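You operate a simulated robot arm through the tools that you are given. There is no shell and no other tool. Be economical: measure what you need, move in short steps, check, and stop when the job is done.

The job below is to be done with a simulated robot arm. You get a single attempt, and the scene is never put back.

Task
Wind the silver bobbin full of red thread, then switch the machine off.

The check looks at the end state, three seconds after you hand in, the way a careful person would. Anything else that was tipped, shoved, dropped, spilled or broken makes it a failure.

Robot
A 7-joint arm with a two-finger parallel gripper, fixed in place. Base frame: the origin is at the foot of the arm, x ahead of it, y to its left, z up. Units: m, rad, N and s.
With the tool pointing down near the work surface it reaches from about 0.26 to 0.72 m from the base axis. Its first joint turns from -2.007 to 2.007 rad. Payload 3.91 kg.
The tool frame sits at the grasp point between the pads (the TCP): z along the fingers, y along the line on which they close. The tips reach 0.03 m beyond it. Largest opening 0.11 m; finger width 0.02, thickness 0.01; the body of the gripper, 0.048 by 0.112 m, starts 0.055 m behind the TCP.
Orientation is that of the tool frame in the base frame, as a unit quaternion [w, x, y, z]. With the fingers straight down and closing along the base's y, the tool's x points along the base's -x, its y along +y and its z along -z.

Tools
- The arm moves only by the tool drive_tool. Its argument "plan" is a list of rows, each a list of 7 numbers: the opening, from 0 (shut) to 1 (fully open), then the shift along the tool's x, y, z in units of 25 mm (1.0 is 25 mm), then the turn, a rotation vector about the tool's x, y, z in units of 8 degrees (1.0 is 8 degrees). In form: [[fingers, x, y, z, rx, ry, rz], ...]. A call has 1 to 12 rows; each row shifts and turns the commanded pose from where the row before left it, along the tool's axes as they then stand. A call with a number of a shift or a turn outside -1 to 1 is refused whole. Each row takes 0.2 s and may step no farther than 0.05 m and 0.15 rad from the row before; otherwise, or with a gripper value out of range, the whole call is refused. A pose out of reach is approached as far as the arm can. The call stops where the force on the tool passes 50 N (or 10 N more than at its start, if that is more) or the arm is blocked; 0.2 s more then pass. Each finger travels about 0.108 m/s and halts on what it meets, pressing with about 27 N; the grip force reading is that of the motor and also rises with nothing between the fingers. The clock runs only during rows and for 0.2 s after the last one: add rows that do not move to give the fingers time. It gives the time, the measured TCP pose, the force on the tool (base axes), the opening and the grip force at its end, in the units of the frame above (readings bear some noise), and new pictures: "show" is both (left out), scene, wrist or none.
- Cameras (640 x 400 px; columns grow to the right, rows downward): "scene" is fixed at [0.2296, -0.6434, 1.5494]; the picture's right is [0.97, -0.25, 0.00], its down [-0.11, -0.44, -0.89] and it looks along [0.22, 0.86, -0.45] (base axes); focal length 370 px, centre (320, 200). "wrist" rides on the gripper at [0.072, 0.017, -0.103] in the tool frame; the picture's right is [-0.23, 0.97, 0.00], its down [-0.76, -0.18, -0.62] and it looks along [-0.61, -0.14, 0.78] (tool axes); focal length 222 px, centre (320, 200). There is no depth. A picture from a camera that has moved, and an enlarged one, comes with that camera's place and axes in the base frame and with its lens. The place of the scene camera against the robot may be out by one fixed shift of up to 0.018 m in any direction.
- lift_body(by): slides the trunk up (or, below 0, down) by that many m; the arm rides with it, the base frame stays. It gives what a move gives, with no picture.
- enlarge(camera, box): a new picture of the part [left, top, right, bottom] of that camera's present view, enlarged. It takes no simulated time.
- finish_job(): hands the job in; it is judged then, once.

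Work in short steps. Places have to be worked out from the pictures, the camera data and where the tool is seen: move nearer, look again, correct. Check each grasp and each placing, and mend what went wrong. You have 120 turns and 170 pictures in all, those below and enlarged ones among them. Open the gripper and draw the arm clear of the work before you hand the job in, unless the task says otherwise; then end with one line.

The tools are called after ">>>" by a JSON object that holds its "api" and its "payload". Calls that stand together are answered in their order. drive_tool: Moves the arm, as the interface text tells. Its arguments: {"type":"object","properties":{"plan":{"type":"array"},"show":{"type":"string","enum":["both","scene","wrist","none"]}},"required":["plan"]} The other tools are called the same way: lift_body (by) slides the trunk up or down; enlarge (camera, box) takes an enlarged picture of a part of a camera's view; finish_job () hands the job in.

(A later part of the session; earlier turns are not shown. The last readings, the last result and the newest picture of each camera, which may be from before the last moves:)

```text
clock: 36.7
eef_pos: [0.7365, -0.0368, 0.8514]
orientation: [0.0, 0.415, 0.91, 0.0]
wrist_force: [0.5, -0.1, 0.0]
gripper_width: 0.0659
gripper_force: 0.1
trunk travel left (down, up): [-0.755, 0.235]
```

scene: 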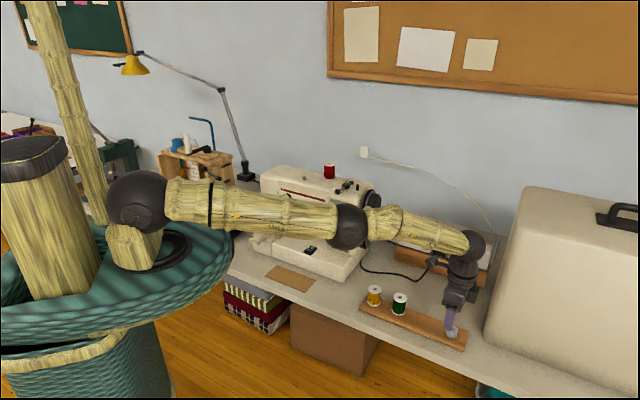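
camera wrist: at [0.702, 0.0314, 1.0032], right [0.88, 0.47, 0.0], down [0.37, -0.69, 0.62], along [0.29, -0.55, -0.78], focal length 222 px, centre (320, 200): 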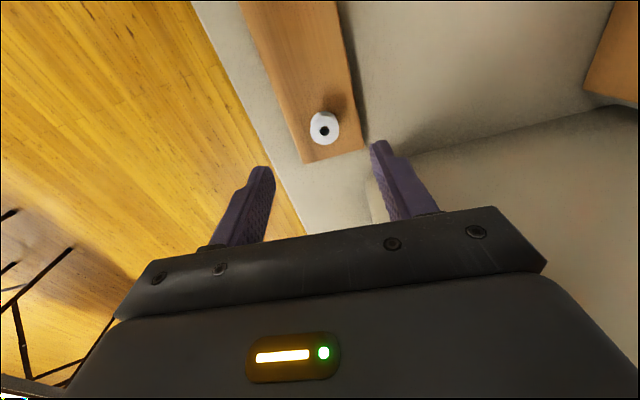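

Now shift ~5 mm and descend to z≈0.818.

>>> {"api": "drive_tool", "payload": {"plan": [[0.6, -0.14, 0.17, 0.4, 0, 0, 0], [0.6, 0, 0, 0.4, 0, 0, 0], [0.6, 0, 0, 0.4, 0, 0, 0], [0.6, 0, 0, 0.15, 0, 0, 0], [0.6, 0, 0, 0, 0, 0, 0]]}}

>>> {"api": "enlarge", "payload": {"camera": "wrist", "box": [240, 80, 400, 220]}}

>>> {"api": "enlarge", "payload": {"camera": "scene", "box": [400, 285, 480, 355]}}

```text
clock: 37.9
eef_pos: [0.7425, -0.0369, 0.8199]
orientation: [0.0, 0.414, 0.91, 0.0]
wrist_force: [0.2, -0.6, -0.6]
gripper_width: 0.066
gripper_force: 0.0
trunk travel left (down, up): [-0.755, 0.235]
camera wrist: at [0.708, 0.0283, 0.923], right [0.88, 0.47, 0.0], down [0.37, -0.69, 0.62], along [0.29, -0.55, -0.78], focal length 222 px, centre (320, 200)
```

scene: 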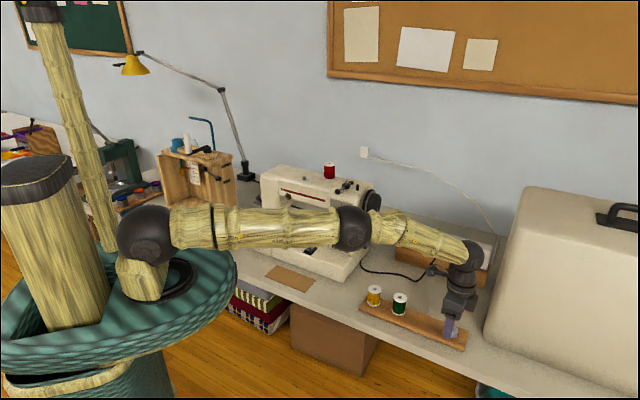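
wrist: 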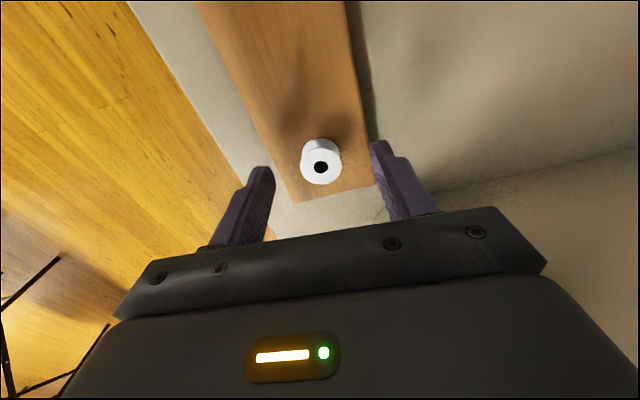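

```text
2.86 times, centred on (320, 150) of wrist
camera zoom: at [0.708, 0.0283, 0.923], right [0.88, 0.47, 0.0], down [0.37, -0.69, 0.62], along [0.29, -0.55, -0.78], focal length 635 px, centre (320, 343)
```

zoom: 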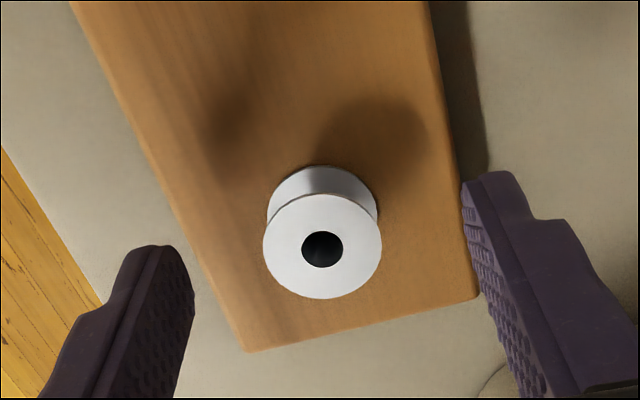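

```text
5.71 times, centred on (440, 320) of scene
camera zoom: at [0.2296, -0.6434, 1.5494], right [0.97, -0.25, 0.0], down [-0.11, -0.44, -0.89], along [0.22, 0.86, -0.45], focal length 2111 px, centre (-366, -486)
```

zoom: 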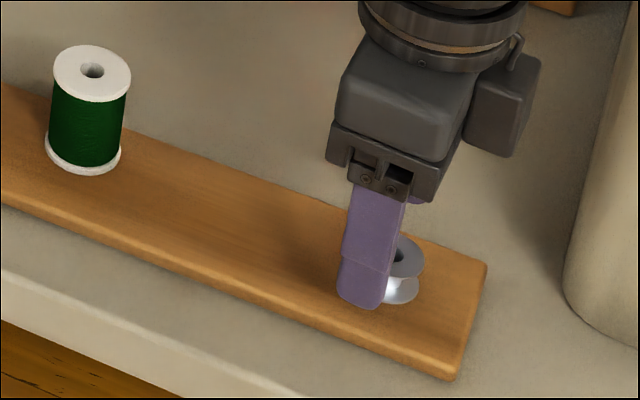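

Wrist and scene views agree the fingers are centred on the bobbin within 2 mm. Lower 3 mm more and close.

>>> {"api": "drive_tool", "payload": {"plan": [[0.6, 0, 0.02, 0.12, 0, 0, 0], [0.6, 0, 0, 0, 0, 0, 0], [0.35, 0, 0, 0, 0, 0, 0], [0.2, 0, 0, 0, 0, 0, 0], [0, 0, 0, 0, 0, 0, 0], [0, 0, 0, 0, 0, 0, 0]], "show": "none"}}

>>> {"api": "enlarge", "payload": {"camera": "wrist", "box": [240, 80, 400, 220]}}

>>> {"api": "enlarge", "payload": {"camera": "scene", "box": [400, 285, 480, 355]}}

```text
clock: 39.3
eef_pos: [0.7423, -0.0366, 0.8181]
orientation: [0.0, 0.415, 0.91, 0.001]
wrist_force: [-1.5, -0.1, 5.8]
gripper_width: 0.0001
gripper_force: 27.5
trunk travel left (down, up): [-0.755, 0.235]
```

```text
2.86 times, centred on (320, 150) of wrist
camera zoom: at [0.708, 0.0285, 0.9209], right [0.88, 0.47, 0.0], down [0.36, -0.69, 0.62], along [0.29, -0.55, -0.78], focal length 635 px, centre (320, 343)
```

zoom: 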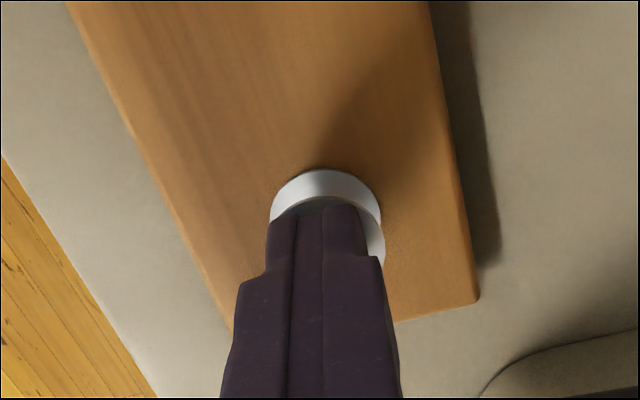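

```text
5.71 times, centred on (440, 320) of scene
camera zoom: at [0.2296, -0.6434, 1.5494], right [0.97, -0.25, 0.0], down [-0.11, -0.44, -0.89], along [0.22, 0.86, -0.45], focal length 2111 px, centre (-366, -486)
```

zoom: 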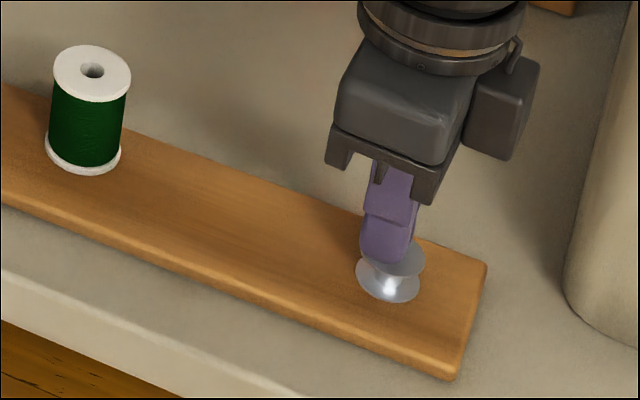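

The fingers closed above the bobbin: its top is lower than I assumed (~0.788). Raise, reopen, shift 4.5 mm along tool -x and look again.

>>> {"api": "drive_tool", "payload": {"plan": [[0, 0, 0, -0.5, 0, 0, 0], [0.6, -0.16, 0, 0, 0, 0, 0], [0.6, 0, 0, 0, 0, 0, 0], [0.6, 0, 0, 0.3, 0, 0, 0], [0.6, 0, 0, 0.3, 0, 0, 0], [0.6, 0, 0, 0.15, 0, 0, 0], [0.6, 0, 0, 0, 0, 0, 0]], "show": "none"}}

>>> {"api": "enlarge", "payload": {"camera": "wrist", "box": [240, 80, 400, 220]}}

>>> {"api": "enlarge", "payload": {"camera": "scene", "box": [400, 285, 480, 355]}}

```text
clock: 40.9
eef_pos: [0.7446, -0.0397, 0.8089]
orientation: [0.0, 0.415, 0.91, 0.0]
wrist_force: [-0.3, -1.6, 0.6]
gripper_width: 0.066
gripper_force: 0.0
trunk travel left (down, up): [-0.755, 0.235]
```

```text
2.86 times, centred on (320, 150) of wrist
camera zoom: at [0.7107, 0.0261, 0.9128], right [0.88, 0.47, 0.0], down [0.37, -0.69, 0.62], along [0.29, -0.55, -0.78], focal length 635 px, centre (320, 343)
```

zoom: 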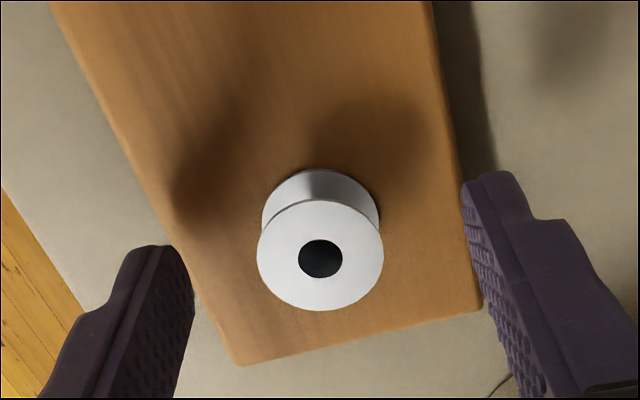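

```text
5.71 times, centred on (440, 320) of scene
camera zoom: at [0.2296, -0.6434, 1.5494], right [0.97, -0.25, 0.0], down [-0.11, -0.44, -0.89], along [0.22, 0.86, -0.45], focal length 2111 px, centre (-366, -486)
```

zoom: 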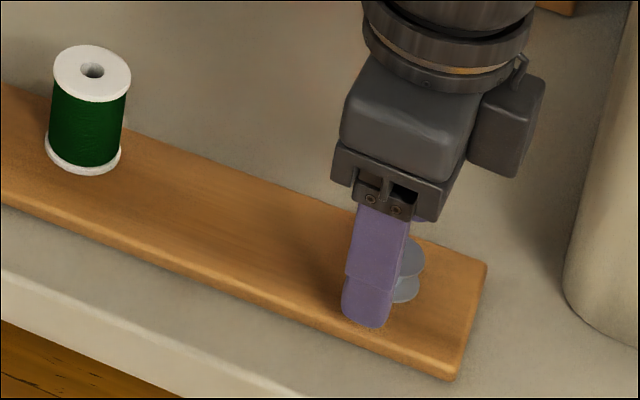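

Now aligned (expected TCP projection matches the hole). Lower 2.5 mm and close.

>>> {"api": "drive_tool", "payload": {"plan": [[0.6, 0, 0, 0.1, 0, 0, 0], [0.6, 0, 0, 0, 0, 0, 0], [0.35, 0, 0, 0, 0, 0, 0], [0.2, 0, 0, 0, 0, 0, 0], [0, 0, 0, 0, 0, 0, 0], [0, 0, 0, 0, 0, 0, 0]], "show": "none"}}

>>> {"api": "enlarge", "payload": {"camera": "wrist", "box": [240, 80, 400, 220]}}

>>> {"api": "enlarge", "payload": {"camera": "scene", "box": [400, 285, 480, 355]}}

```text
clock: 42.3
eef_pos: [0.7443, -0.0379, 0.8083]
orientation: [0.0, 0.415, 0.91, 0.0]
wrist_force: [-0.1, -0.1, -0.1]
gripper_width: 0.0273
gripper_force: 27.2
trunk travel left (down, up): [-0.755, 0.235]
```

```text
2.86 times, centred on (320, 150) of wrist
camera zoom: at [0.7103, 0.0263, 0.9105], right [0.88, 0.47, 0.0], down [0.37, -0.69, 0.62], along [0.29, -0.55, -0.78], focal length 635 px, centre (320, 343)
```

zoom: 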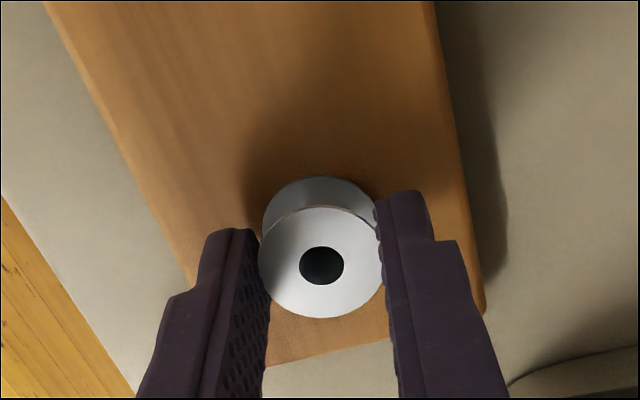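

```text
5.71 times, centred on (440, 320) of scene
camera zoom: at [0.2296, -0.6434, 1.5494], right [0.97, -0.25, 0.0], down [-0.11, -0.44, -0.89], along [0.22, 0.86, -0.45], focal length 2111 px, centre (-366, -486)
```

zoom: 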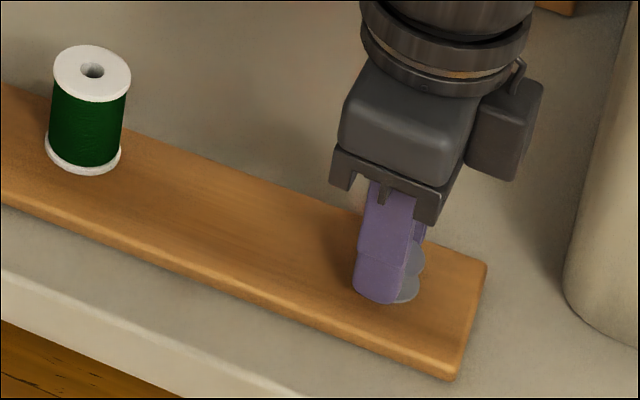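

Bobbin gripped (0.0273). Lift straight up.

>>> {"api": "drive_tool", "payload": {"plan": [[0, 0, 0, -0.5, 0, 0, 0], [0, 0, 0, -1, 0, 0, 0], [0, 0, 0, -1, 0, 0, 0], [0, 0, 0, -1, 0, 0, 0], [0, 0, 0, -1, 0, 0, 0], [0, 0, 0, -1, 0, 0, 0], [0, 0, 0, -1, 0, 0, 0], [0, 0, 0, -1, 0, 0, 0], [0, 0, 0, -1, 0, 0, 0], [0, 0, 0, -1, 0, 0, 0], [0, 0, 0, -1, 0, 0, 0]]}}

>>> {"api": "lift_body", "payload": {"by": 0.07}}

```text
clock: 44.7
eef_pos: [0.7461, -0.0398, 1.0722]
orientation: [0.0, 0.414, 0.91, 0.001]
wrist_force: [-0.3, 0.1, -0.6]
gripper_width: 0.0271
gripper_force: 27.0
trunk travel left (down, up): [-0.755, 0.235]
camera wrist: at [0.7119, 0.0244, 1.1744], right [0.88, 0.47, 0.0], down [0.37, -0.69, 0.62], along [0.29, -0.55, -0.78], focal length 222 px, centre (320, 200)
```

scene: 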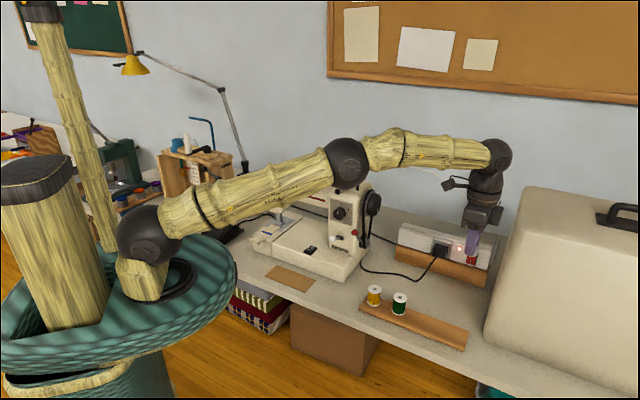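
wrist: 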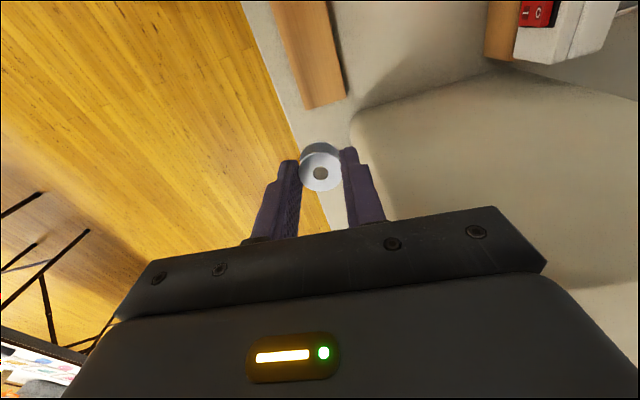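

```text
clock: 45.8
eef_pos: [0.7454, -0.0403, 1.1402]
orientation: [0.0, 0.415, 0.91, 0.0]
wrist_force: [1.5, -0.1, -0.3]
gripper_width: 0.0273
gripper_force: 27.0
trunk travel left (down, up): [-0.825, 0.165]
```

Bobbin held. Rotate back to closing along y (this clears the winder's lever, post and small wheel) and travel to the winder.

>>> {"api": "drive_tool", "payload": {"plan": [[0, 0, 0, -0.3, 0, 0, -0.875], [0, 0, 0, -0.3, 0, 0, -0.875], [0, 0, 0, -0.3, 0, 0, -0.875], [0, 0, 0, -0.3, 0, 0, -0.875], [0, 0, 0, -0.3, 0, 0, -0.875], [0, 0, 0, -0.3, 0, 0, -0.875], [0, 0, 0, -0.3, 0, 0, -0.875], [0, 1, 1, 0, 0, 0, 0], [0, 1, 1, 0, 0, 0, 0], [0, 1, 1, 0, 0, 0, 0], [0, 1, 1, 0, 0, 0, 0], [0, 1, 1, 0, 0, 0, 0]], "show": "none"}}

>>> {"api": "drive_tool", "payload": {"plan": [[0, 0.8, 1, 0, 0, 0, 0], [0, 0.8, 1, 0, 0, 0, 0], [0, 0.8, 1, 0, 0, 0, 0], [0, 0.8, 1, 0, 0, 0, 0], [0, 0.8, 1, 0, 0, 0, 0], [0, 0.8, 1, 0, 0, 0, 0], [0, 0.8, 1, 0, 0, 0, 0], [0, 0.6, 0.6, 0, 0, 0, 0], [0, 0, 0, 0, 0, 0, 0]], "show": "scene"}}

>>> {"api": "enlarge", "payload": {"camera": "wrist", "box": [240, 40, 440, 220]}}

```text
clock: 48.4
eef_pos: [0.728, 0.0924, 1.2243]
orientation: [-0.002, -0.001, 1.0, -0.002]
wrist_force: [0.6, -0.3, -0.3]
gripper_width: 0.0269
gripper_force: 26.9
out of reach, approached as far as the arm can: row 8, 9, 10, 11, 12
trunk travel left (down, up): [-0.825, 0.165]
```

```text
clock: 50.4
eef_pos: [0.6544, 0.305, 1.2469]
orientation: [-0.002, 0.0, 1.0, -0.001]
wrist_force: [-0.9, 0.3, 0.2]
gripper_width: 0.0272
gripper_force: 27.3
out of reach, approached as far as the arm can: row 1, 2, 3, 4, 5, 6, 7, 8
trunk travel left (down, up): [-0.825, 0.165]
```

scene: 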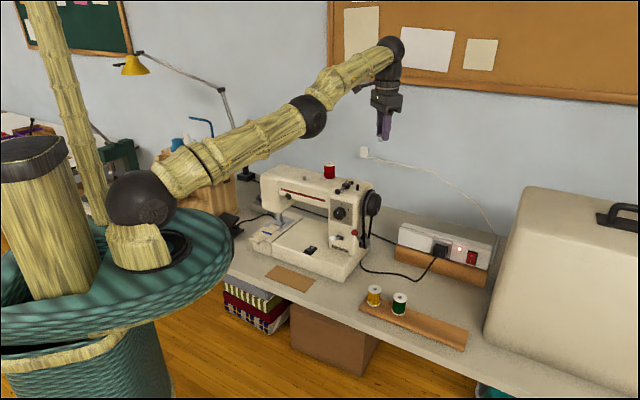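

```text
2.22 times, centred on (340, 130) of wrist
camera zoom: at [0.5833, 0.321, 1.3501], right [0.23, 0.97, 0.0], down [0.76, -0.18, 0.62], along [0.6, -0.14, -0.78], focal length 494 px, centre (276, 356)
```

zoom: 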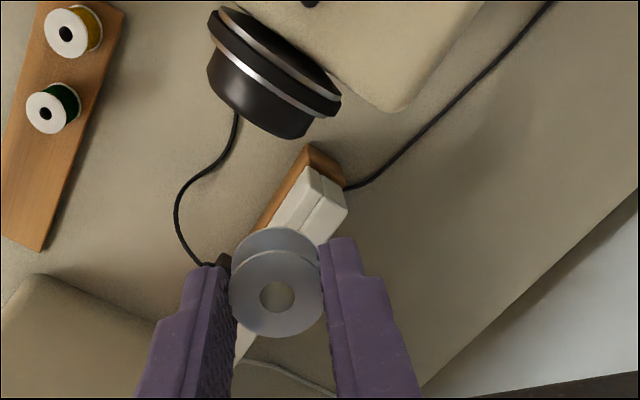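

The arm had been at its reach limit, so it lies off the planned path, safely high. Bring it inward and re-read.

>>> {"api": "drive_tool", "payload": {"plan": [[0, 1, 0, 0, 0, 0, 0], [0, 1, 0, 0, 0, 0, 0], [0, 1, 0, 0, 0, 0, 0], [0, 1, 0, 0, 0, 0, 0], [0, 1, 0, 0, 0, 0, 0], [0, 0, 0, 0, 0, 0, 0], [0, 0, 0, 0, 0, 0, 0]], "show": "none"}}

```text
clock: 52.0
eef_pos: [0.6144, 0.3515, 1.2809]
orientation: [-0.001, -0.001, 1.0, -0.001]
wrist_force: [0.8, 0.6, -0.8]
gripper_width: 0.0271
gripper_force: 26.9
out of reach, approached as far as the arm can: row 1, 2, 3, 4, 5
trunk travel left (down, up): [-0.825, 0.165]
```

The reach clipping looks odd; check what a stationary row does.

>>> {"api": "drive_tool", "payload": {"plan": [[0, 0, 0, 0, 0, 0, 0], [0, 0, 0, 0, 0, 0, 0], [0, 0, 0, 0, 0, 0, 0]], "show": "scene"}}

```text
clock: 52.8
eef_pos: [0.6132, 0.352, 1.2794]
orientation: [-0.001, 0.0, 1.0, -0.002]
wrist_force: [1.0, -0.3, -0.2]
gripper_width: 0.0269
gripper_force: 27.3
trunk travel left (down, up): [-0.825, 0.165]
```

scene: 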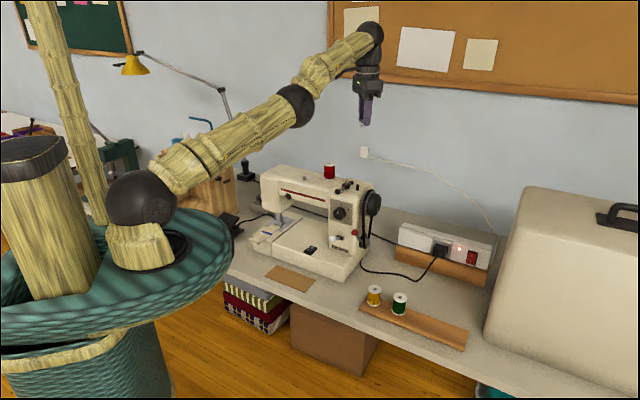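

The arm is nearly straight. I try small steps radially inward and down to bend the elbow the normal way.

>>> {"api": "drive_tool", "payload": {"plan": [[0, 0.5, -0.3, 0.5, 0, 0, 0], [0, 0.5, -0.3, 0.5, 0, 0, 0], [0, 0, 0, 0, 0, 0, 0]], "show": "scene"}}

```text
clock: 53.6
eef_pos: [0.6164, 0.3538, 1.2737]
orientation: [-0.001, -0.001, 1.0, 0.0]
wrist_force: [-0.8, -0.2, 0.4]
gripper_width: 0.0271
gripper_force: 27.1
out of reach, approached as far as the arm can: row 1, 2
trunk travel left (down, up): [-0.825, 0.165]
```

scene: 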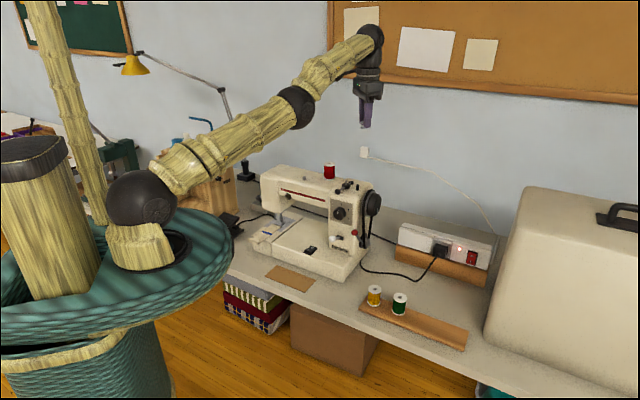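

The elbow seems stuck just past straight. I command outward extension briefly, then inward, to let it flip back.

>>> {"api": "drive_tool", "payload": {"plan": [[0, -0.8, 0.5, -0.4, 0, 0, 0], [0, -0.8, 0.5, -0.4, 0, 0, 0], [0, 0, 0, 0, 0, 0, 0]], "show": "none"}}

>>> {"api": "drive_tool", "payload": {"plan": [[0, 0.8, -0.5, 0.4, 0, 0, 0], [0, 0.8, -0.5, 0.4, 0, 0, 0], [0, 0, 0, 0, 0, 0, 0]], "show": "scene"}}

```text
clock: 54.4
eef_pos: [0.6125, 0.3595, 1.2816]
orientation: [0.001, 0.001, 1.0, 0.0]
wrist_force: [0.9, -0.9, -0.2]
gripper_width: 0.0268
gripper_force: 26.8
out of reach, approached as far as the arm can: row 1, 2
trunk travel left (down, up): [-0.825, 0.165]
```

```text
clock: 55.2
eef_pos: [0.5732, 0.3366, 1.2622]
orientation: [0.0, 0.0, 1.0, 0.0]
wrist_force: [0.1, 0.1, 0.5]
gripper_width: 0.0269
gripper_force: 26.9
trunk travel left (down, up): [-0.825, 0.165]
```

scene: 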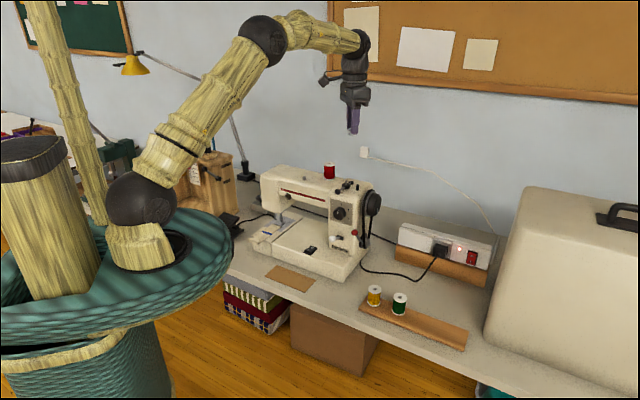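

Elbow is normal again. Move to a standoff near the winder for a close look.

>>> {"api": "drive_tool", "payload": {"plan": [[0, 0.93, -0.17, 0.8, 0, 0, 0], [0, 0.93, -0.17, 0.8, 0, 0, 0], [0, 0.93, -0.17, 0.8, 0, 0, 0], [0, 0.93, -0.17, 0.8, 0, 0, 0], [0, 0, 0, 0, 0, 0, 0]], "show": "none"}}

>>> {"api": "enlarge", "payload": {"camera": "wrist", "box": [240, 60, 400, 200]}}

>>> {"api": "enlarge", "payload": {"camera": "scene", "box": [310, 140, 390, 210]}}

```text
clock: 56.4
eef_pos: [0.4808, 0.3199, 1.1843]
orientation: [0.0, 0.0, 1.0, 0.0]
wrist_force: [0.7, 0.2, -1.1]
gripper_width: 0.0273
gripper_force: 27.2
trunk travel left (down, up): [-0.825, 0.165]
```

```text
2.86 times, centred on (320, 130) of wrist
camera zoom: at [0.4092, 0.3357, 1.2868], right [0.23, 0.97, 0.0], down [0.76, -0.18, 0.62], along [0.61, -0.14, -0.78], focal length 635 px, centre (320, 400)
```

zoom: 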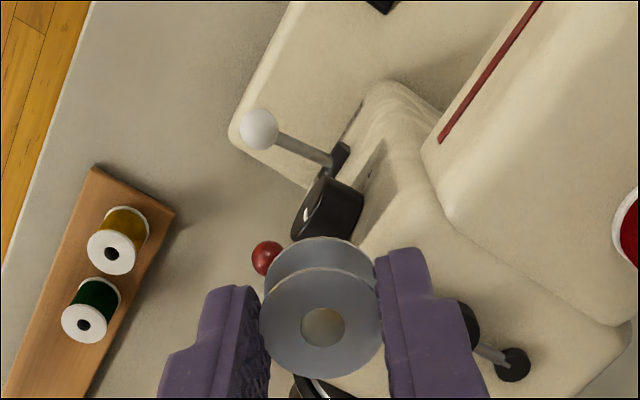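

```text
5.71 times, centred on (350, 175) of scene
camera zoom: at [0.2296, -0.6434, 1.5494], right [0.97, -0.25, 0.0], down [-0.11, -0.44, -0.89], along [0.22, 0.86, -0.45], focal length 2111 px, centre (149, 343)
```

zoom: 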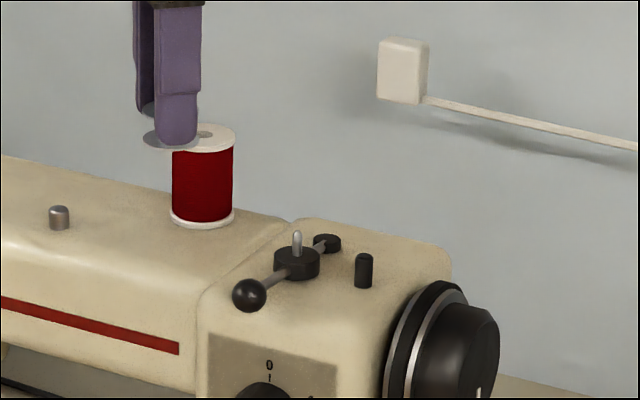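

The finger hides the hub. Shift sideways (−y) so the wrist camera sees the spindle.

>>> {"api": "drive_tool", "payload": {"plan": [[0, 0.2, -1, 0, 0, 0, 0], [0, 0.2, -1, 0, 0, 0, 0], [0, 0, 0, 0, 0, 0, 0]], "show": "none"}}

>>> {"api": "enlarge", "payload": {"camera": "wrist", "box": [300, 60, 460, 200]}}

```text
clock: 57.2
eef_pos: [0.4698, 0.2697, 1.1823]
orientation: [0.0, 0.0, 1.0, 0.0]
wrist_force: [0.8, 0.8, -1.2]
gripper_width: 0.0272
gripper_force: 27.2
trunk travel left (down, up): [-0.825, 0.165]
```

```text
2.86 times, centred on (380, 130) of wrist
camera zoom: at [0.3975, 0.2865, 1.2848], right [0.23, 0.97, 0.0], down [0.76, -0.18, 0.62], along [0.61, -0.14, -0.78], focal length 635 px, centre (149, 400)
```

zoom: 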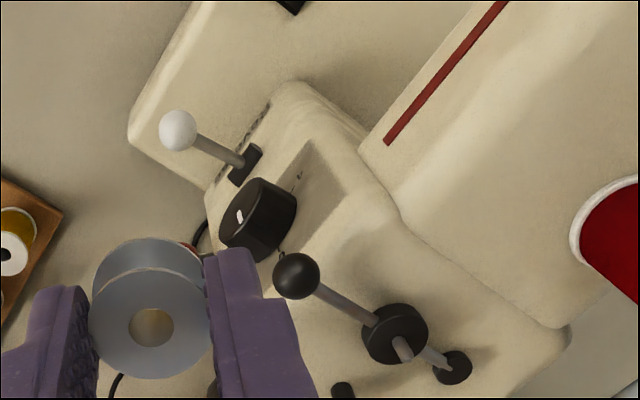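

Wrist views agree: spindle at (0.5675, 0.356), hub top z≈1.058 (scene camera height is offset). Move over it, bobbin ~2 cm above the spindle, and check.

>>> {"api": "drive_tool", "payload": {"plan": [[0, -0.96, 0.86, 0, 0, 0, 0], [0, -0.96, 0.86, 0, 0, 0, 0], [0, -0.96, 0.86, 0, 0, 0, 0], [0, -0.96, 0.86, 0, 0, 0, 0], [0, 0, 0, 1, 0, 0, 0], [0, 0, 0, 0.9, 0, 0, 0], [0, 0, 0, 0, 0, 0, 0]], "show": "none"}}

>>> {"api": "enlarge", "payload": {"camera": "wrist", "box": [240, 60, 400, 220]}}

>>> {"api": "enlarge", "payload": {"camera": "scene", "box": [310, 140, 390, 210]}}

```text
clock: 58.8
eef_pos: [0.5657, 0.3564, 1.1345]
orientation: [-0.001, 0.001, 1.0, -0.001]
wrist_force: [-0.5, -0.2, -0.7]
gripper_width: 0.027
gripper_force: 26.8
trunk travel left (down, up): [-0.825, 0.165]
```

```text
2.50 times, centred on (320, 140) of wrist
camera zoom: at [0.4942, 0.3727, 1.2375], right [0.23, 0.97, 0.0], down [0.76, -0.18, 0.62], along [0.61, -0.14, -0.78], focal length 555 px, centre (320, 350)
```

zoom: 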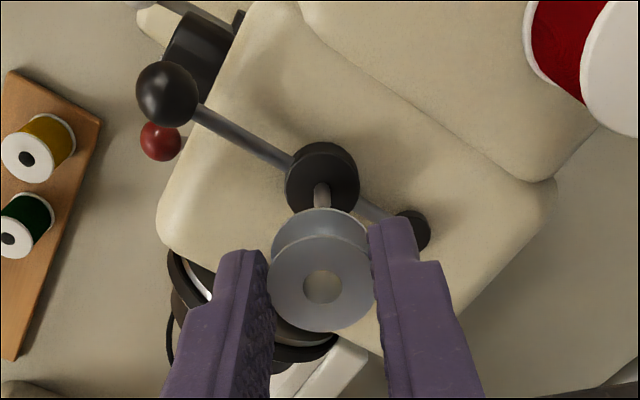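

```text
5.71 times, centred on (350, 175) of scene
camera zoom: at [0.2296, -0.6434, 1.5494], right [0.97, -0.25, 0.0], down [-0.11, -0.44, -0.89], along [0.22, 0.86, -0.45], focal length 2111 px, centre (149, 343)
```

zoom: 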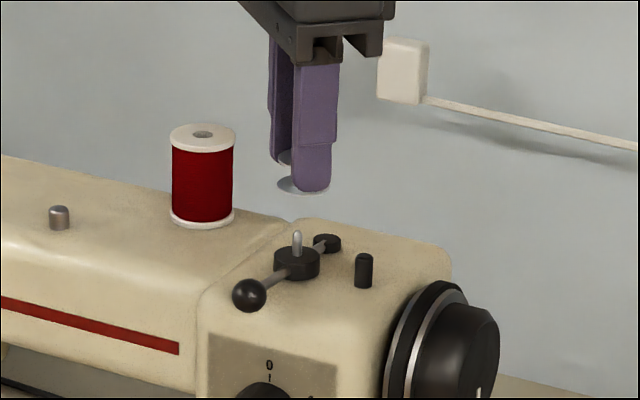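

Spindle relative to bobbin: about −1.5 mm in x, +1 mm in y. Correct and lower part-way.

>>> {"api": "drive_tool", "payload": {"plan": [[0, 0.07, 0.03, 0.3, 0, 0, 0], [0, 0, 0, 0.3, 0, 0, 0], [0, 0, 0, 0, 0, 0, 0]], "show": "none"}}

>>> {"api": "enlarge", "payload": {"camera": "wrist", "box": [260, 80, 380, 200]}}

>>> {"api": "enlarge", "payload": {"camera": "scene", "box": [325, 155, 375, 200]}}

```text
clock: 59.6
eef_pos: [0.565, 0.3584, 1.1192]
orientation: [0.0, 0.0, 1.0, 0.0]
wrist_force: [0.4, -0.8, 1.2]
gripper_width: 0.0267
gripper_force: 27.2
trunk travel left (down, up): [-0.825, 0.165]
```

```text
3.33 times, centred on (320, 140) of wrist
camera zoom: at [0.4933, 0.3739, 1.2228], right [0.23, 0.97, 0.0], down [0.76, -0.18, 0.62], along [0.61, -0.14, -0.78], focal length 740 px, centre (320, 400)
```

zoom: 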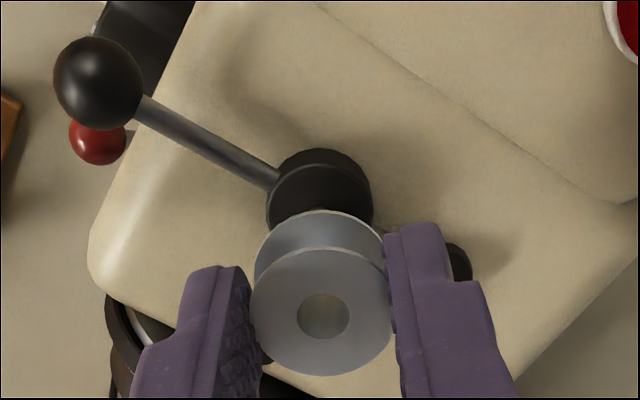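

```text
8.89 times, centred on (350, 178) of scene
camera zoom: at [0.2296, -0.6434, 1.5494], right [0.97, -0.25, 0.0], down [-0.11, -0.44, -0.89], along [0.22, 0.86, -0.45], focal length 3284 px, centre (53, 400)
```

zoom: 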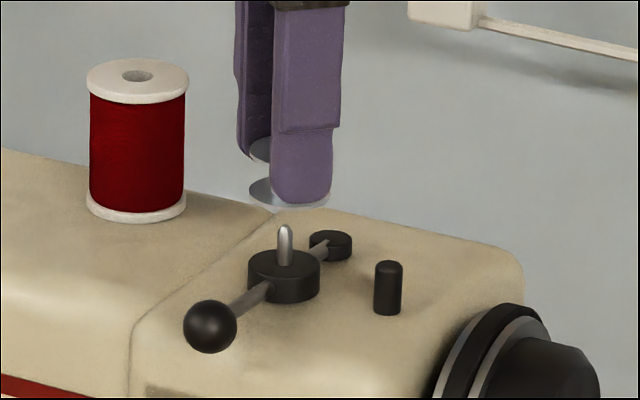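

Aligned within 1 mm in both views. Lower onto the spindle in small steps, watching force.

>>> {"api": "drive_tool", "payload": {"plan": [[0, 0.02, -0.02, 0.2, 0, 0, 0], [0, 0, 0, 0.2, 0, 0, 0], [0, 0, 0, 0.2, 0, 0, 0], [0, 0, 0, 0, 0, 0, 0]], "show": "none"}}

>>> {"api": "enlarge", "payload": {"camera": "scene", "box": [325, 155, 375, 200]}}

```text
clock: 60.6
eef_pos: [0.5653, 0.3566, 1.1036]
orientation: [0.0, 0.0, 1.0, 0.0]
wrist_force: [0.2, -0.4, -0.4]
gripper_width: 0.0271
gripper_force: 27.1
trunk travel left (down, up): [-0.825, 0.165]
```

```text
8.89 times, centred on (350, 178) of scene
camera zoom: at [0.2296, -0.6434, 1.5494], right [0.97, -0.25, 0.0], down [-0.11, -0.44, -0.89], along [0.22, 0.86, -0.45], focal length 3284 px, centre (53, 400)
```

zoom: 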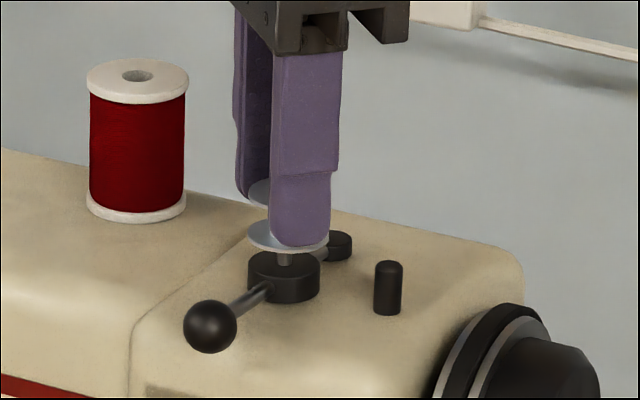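

The spindle enters the hole. Continue down.

>>> {"api": "drive_tool", "payload": {"plan": [[0, 0.03, 0.02, 0.15, 0, 0, 0], [0, 0, 0, 0.15, 0, 0, 0], [0, 0, 0, 0, 0, 0, 0]], "show": "none"}}

>>> {"api": "enlarge", "payload": {"camera": "scene", "box": [325, 155, 375, 200]}}

```text
clock: 61.4
eef_pos: [0.5639, 0.3565, 1.0963]
orientation: [0.0, 0.0, 1.0, 0.0]
wrist_force: [-0.6, -0.1, -0.6]
gripper_width: 0.027
gripper_force: 26.8
trunk travel left (down, up): [-0.825, 0.165]
```

```text
8.89 times, centred on (350, 178) of scene
camera zoom: at [0.2296, -0.6434, 1.5494], right [0.97, -0.25, 0.0], down [-0.11, -0.44, -0.89], along [0.22, 0.86, -0.45], focal length 3284 px, centre (53, 400)
```

zoom: 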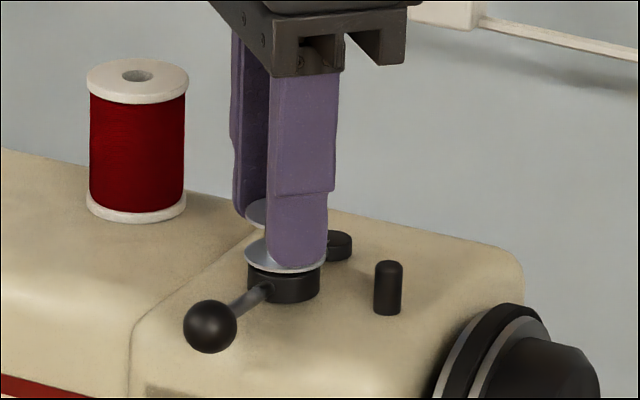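

>>> {"api": "drive_tool", "payload": {"plan": [[0, 0, 0, 0.1, 0, 0, 0], [0, 0, 0, 0.05, 0, 0, 0], [0, 0, 0, 0, 0, 0, 0]], "show": "none"}}

>>> {"api": "enlarge", "payload": {"camera": "scene", "box": [325, 155, 375, 200]}}

```text
clock: 62.2
eef_pos: [0.5646, 0.3549, 1.0934]
orientation: [0.0, 0.0, 1.0, 0.0]
wrist_force: [-0.2, -0.4, 2.7]
gripper_width: 0.027
gripper_force: 26.3
trunk travel left (down, up): [-0.825, 0.165]
```

```text
8.89 times, centred on (350, 178) of scene
camera zoom: at [0.2296, -0.6434, 1.5494], right [0.97, -0.25, 0.0], down [-0.11, -0.44, -0.89], along [0.22, 0.86, -0.45], focal length 3284 px, centre (53, 400)
```

zoom: 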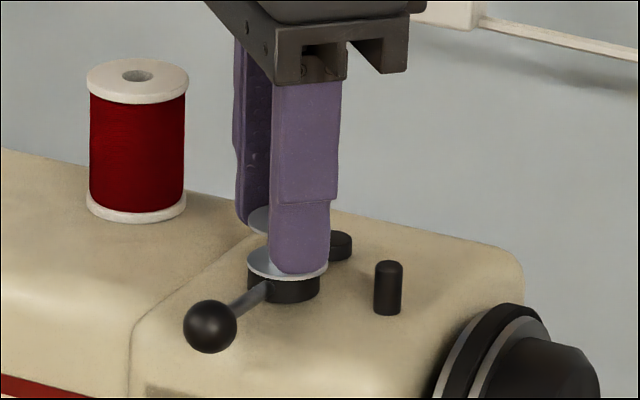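

Contact at 1.093 (2.7 N): seated. Open modestly and rise.

>>> {"api": "drive_tool", "payload": {"plan": [[0.42, 0, 0, 0, 0, 0, 0], [0.42, 0, 0, 0, 0, 0, 0], [0.42, 0, 0, -0.4, 0, 0, 0], [0.42, 0, 0, -1, 0, 0, 0], [0.42, 0, 0, -1, 0, 0, 0], [0.42, 0, 0, -1, 0, 0, 0], [0.42, 0, 0, -1, 0, 0, 0]], "show": "none"}}

>>> {"api": "enlarge", "payload": {"camera": "scene", "box": [325, 155, 375, 200]}}

>>> {"api": "enlarge", "payload": {"camera": "wrist", "box": [240, 40, 400, 200]}}

```text
clock: 63.8
eef_pos: [0.5641, 0.3576, 1.2058]
orientation: [0.0, 0.0, 1.0, 0.001]
wrist_force: [0.7, 0.4, -0.3]
gripper_width: 0.0464
gripper_force: 0.0
trunk travel left (down, up): [-0.825, 0.165]
```

```text
8.89 times, centred on (350, 178) of scene
camera zoom: at [0.2296, -0.6434, 1.5494], right [0.97, -0.25, 0.0], down [-0.11, -0.44, -0.89], along [0.22, 0.86, -0.45], focal length 3284 px, centre (53, 400)
```

zoom: 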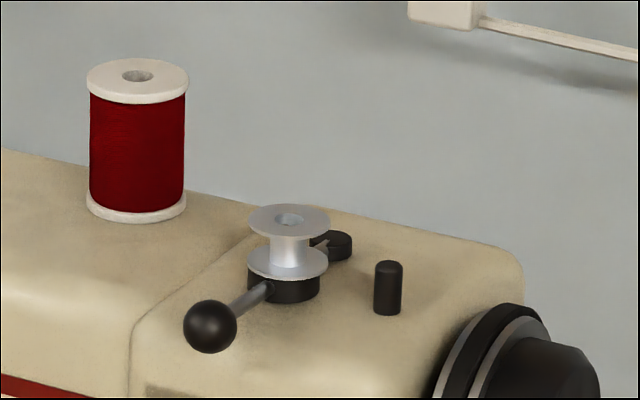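

```text
2.50 times, centred on (320, 120) of wrist
camera zoom: at [0.4921, 0.3731, 1.3076], right [0.23, 0.97, 0.0], down [0.76, -0.18, 0.62], along [0.61, -0.14, -0.78], focal length 555 px, centre (320, 400)
```

zoom: 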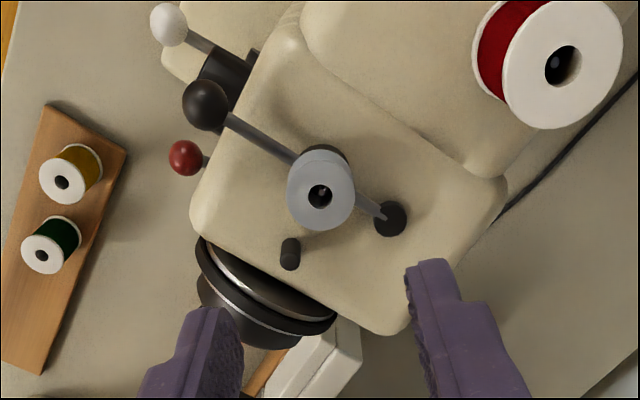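

Bobbin is on the spindle. The lever pivots at the rear disk; pushing the ball toward the post should engage the winder. First I look closely at the front controls for labels.

>>> {"api": "enlarge", "payload": {"camera": "scene", "box": [320, 190, 390, 240]}}

>>> {"api": "enlarge", "payload": {"camera": "scene", "box": [285, 235, 365, 290]}}

>>> {"api": "enlarge", "payload": {"camera": "scene", "box": [390, 215, 510, 300]}}

```text
8.00 times, centred on (355, 215) of scene
camera zoom: at [0.2296, -0.6434, 1.5494], right [0.97, -0.25, 0.0], down [-0.11, -0.44, -0.89], along [0.22, 0.86, -0.45], focal length 2956 px, centre (40, 80)
```

zoom: 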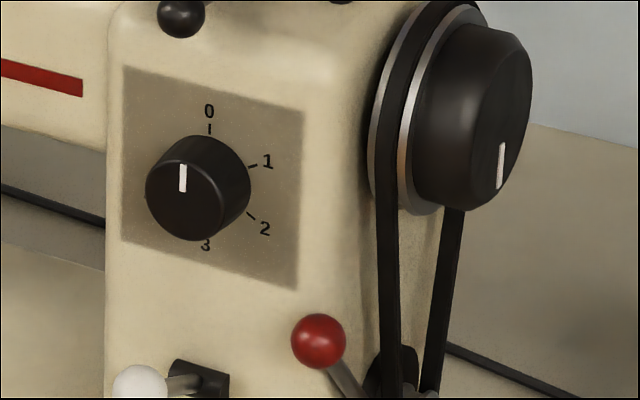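

```text
7.27 times, centred on (325, 262) of scene
camera zoom: at [0.2296, -0.6434, 1.5494], right [0.97, -0.25, 0.0], down [-0.11, -0.44, -0.89], along [0.22, 0.86, -0.45], focal length 2687 px, centre (284, -254)
```

zoom: 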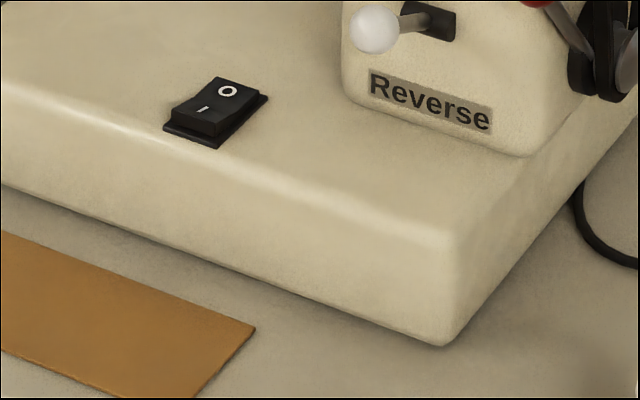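

```text
4.71 times, centred on (450, 258) of scene
camera zoom: at [0.2296, -0.6434, 1.5494], right [0.97, -0.25, 0.0], down [-0.11, -0.44, -0.89], along [0.22, 0.86, -0.45], focal length 1739 px, centre (-292, -71)
```

zoom: 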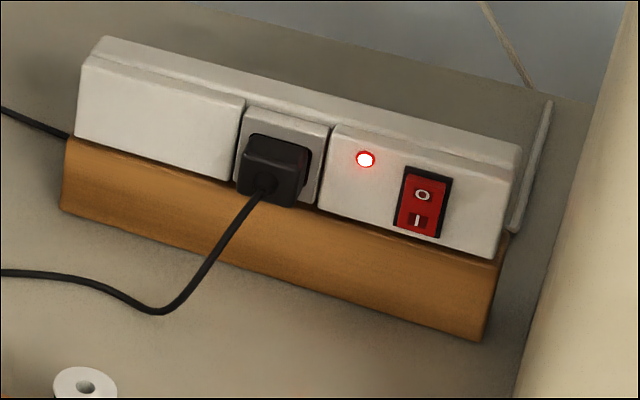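

No labels on the winder. Lever ball is at about (0.528, 0.317, 1.057), pivot (0.593, 0.384), post (0.592, 0.336). I close the gripper, rotate 46° so a flat face pushes, and go to the ball's left side.

>>> {"api": "drive_tool", "payload": {"plan": [[0, 0, 0, 0, 0, 0, 0.82], [0, 0, 0, 0, 0, 0, 0.82], [0, 0, 0, 0, 0, 0, 0.82], [0, 0, 0, 0, 0, 0, 0.82], [0, 0, 0, 0, 0, 0, 0.82], [0, 0, 0, 0, 0, 0, 0.82], [0, 0, 0, 0, 0, 0, 0.82], [0, 0.35, -0.73, 0, 0, 0, 0], [0, 0.35, -0.73, 0.5, 0, 0, 0], [0, 0.35, -0.73, 0.6, 0, 0, 0], [0, 0, 0, 0.7, 0, 0, 0], [0, 0, 0, 0.7, 0, 0, 0]]}}

>>> {"api": "enlarge", "payload": {"camera": "wrist", "box": [240, 60, 400, 220]}}

>>> {"api": "enlarge", "payload": {"camera": "scene", "box": [315, 145, 385, 205]}}

```text
clock: 66.4
eef_pos: [0.5066, 0.3375, 1.1403]
orientation: [0.0, 0.39, 0.921, 0.0]
wrist_force: [-0.7, 0.5, 0.2]
gripper_width: 0.0
gripper_force: 27.5
trunk travel left (down, up): [-0.825, 0.165]
camera wrist: at [0.4677, 0.4005, 1.2432], right [0.86, 0.51, 0.0], down [0.4, -0.67, 0.62], along [0.32, -0.53, -0.78], focal length 222 px, centre (320, 200)
```

scene: 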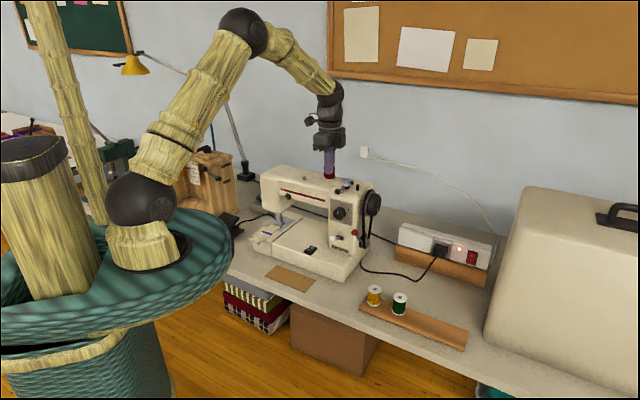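
wrist: 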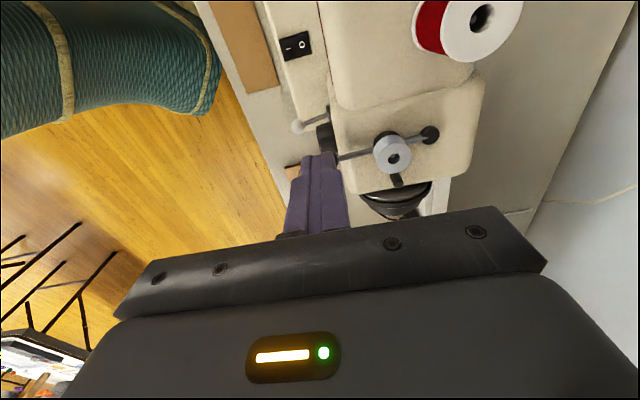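

```text
2.50 times, centred on (320, 140) of wrist
camera zoom: at [0.4677, 0.4005, 1.2432], right [0.86, 0.51, 0.0], down [0.4, -0.67, 0.62], along [0.32, -0.53, -0.78], focal length 555 px, centre (320, 350)
```

zoom: 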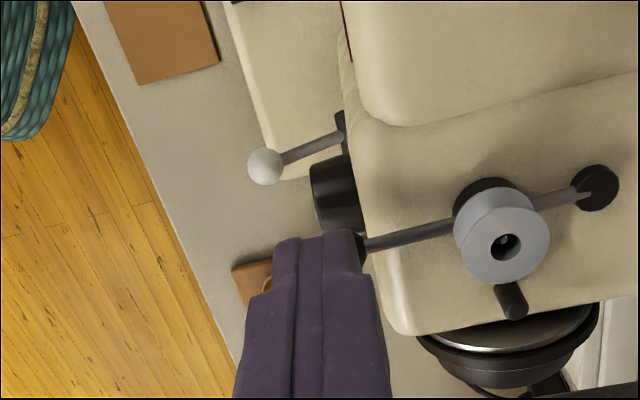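

```text
6.67 times, centred on (350, 175) of scene
camera zoom: at [0.2296, -0.6434, 1.5494], right [0.97, -0.25, 0.0], down [-0.11, -0.44, -0.89], along [0.22, 0.86, -0.45], focal length 2463 px, centre (120, 367)
```

zoom: 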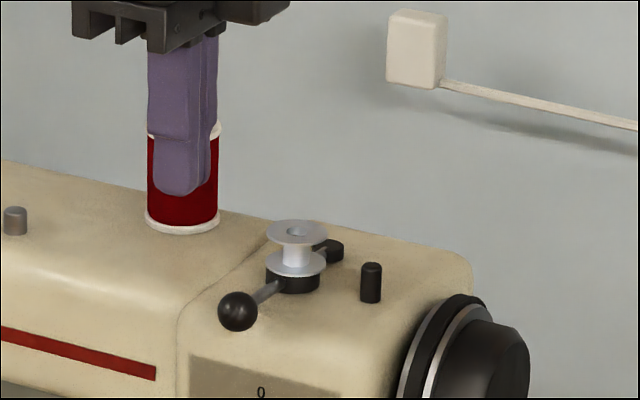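

The spot beside the ball is free. Descend so the tips are at ball height.

>>> {"api": "drive_tool", "payload": {"plan": [[0, 0, 0, 0.6, 0, 0, 0], [0, 0, 0, 0.6, 0, 0, 0], [0, 0, 0, 0.6, 0, 0, 0], [0, 0, 0, 0.45, 0, 0, 0], [0, 0, 0, 0, 0, 0, 0]], "show": "none"}}

>>> {"api": "enlarge", "payload": {"camera": "wrist", "box": [240, 60, 400, 220]}}

>>> {"api": "enlarge", "payload": {"camera": "scene", "box": [315, 145, 385, 205]}}

```text
clock: 67.6
eef_pos: [0.5054, 0.3371, 1.084]
orientation: [0.0, 0.389, 0.921, 0.0]
wrist_force: [0.5, 0.1, 0.0]
gripper_width: 0.0
gripper_force: 26.8
trunk travel left (down, up): [-0.825, 0.165]
```

```text
2.50 times, centred on (320, 140) of wrist
camera zoom: at [0.4685, 0.3996, 1.1882], right [0.86, 0.51, 0.0], down [0.4, -0.67, 0.62], along [0.32, -0.53, -0.78], focal length 555 px, centre (320, 350)
```

zoom: 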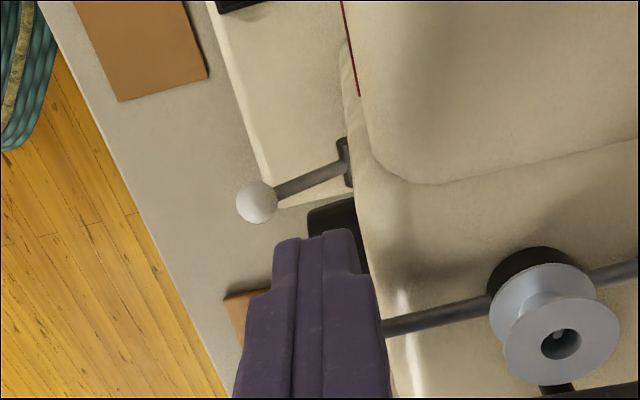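

```text
6.67 times, centred on (350, 175) of scene
camera zoom: at [0.2296, -0.6434, 1.5494], right [0.97, -0.25, 0.0], down [-0.11, -0.44, -0.89], along [0.22, 0.86, -0.45], focal length 2463 px, centre (120, 367)
```

zoom: 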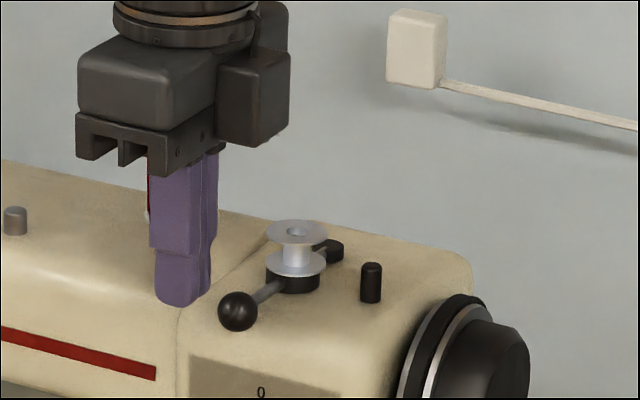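

Push along tool −x by ~20 mm and check.

>>> {"api": "drive_tool", "payload": {"plan": [[0, -0.3, 0, 0, 0, 0, 0], [0, -0.3, 0, 0, 0, 0, 0], [0, -0.3, 0, 0, 0, 0, 0], [0, 0, 0, 0, 0, 0, 0]], "show": "none"}}

>>> {"api": "enlarge", "payload": {"camera": "scene", "box": [315, 145, 385, 205]}}

```text
clock: 68.6
eef_pos: [0.522, 0.3209, 1.086]
orientation: [0.0, 0.389, 0.921, 0.0]
wrist_force: [0.2, 0.0, -0.4]
gripper_width: 0.0
gripper_force: 26.7
trunk travel left (down, up): [-0.825, 0.165]
```

```text
6.67 times, centred on (350, 175) of scene
camera zoom: at [0.2296, -0.6434, 1.5494], right [0.97, -0.25, 0.0], down [-0.11, -0.44, -0.89], along [0.22, 0.86, -0.45], focal length 2463 px, centre (120, 367)
```

zoom: 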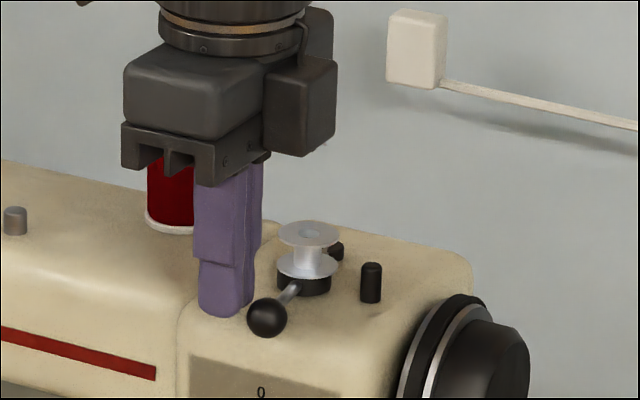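

The lever swings and carries the bobbin toward the post. Continue along the arc.

>>> {"api": "drive_tool", "payload": {"plan": [[0, -0.3, 0.08, 0, 0, 0, 0], [0, -0.3, 0.1, 0, 0, 0, 0], [0, 0, 0, 0, 0, 0, 0]], "show": "none"}}

>>> {"api": "enlarge", "payload": {"camera": "scene", "box": [315, 145, 385, 205]}}

```text
clock: 69.4
eef_pos: [0.5365, 0.3137, 1.0849]
orientation: [0.0, 0.39, 0.921, 0.0]
wrist_force: [0.7, -0.1, 0.1]
gripper_width: 0.0001
gripper_force: 27.2
trunk travel left (down, up): [-0.825, 0.165]
```

```text
6.67 times, centred on (350, 175) of scene
camera zoom: at [0.2296, -0.6434, 1.5494], right [0.97, -0.25, 0.0], down [-0.11, -0.44, -0.89], along [0.22, 0.86, -0.45], focal length 2463 px, centre (120, 367)
```

zoom: 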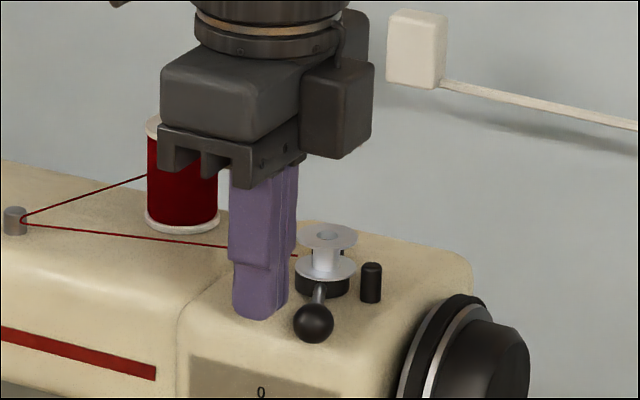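

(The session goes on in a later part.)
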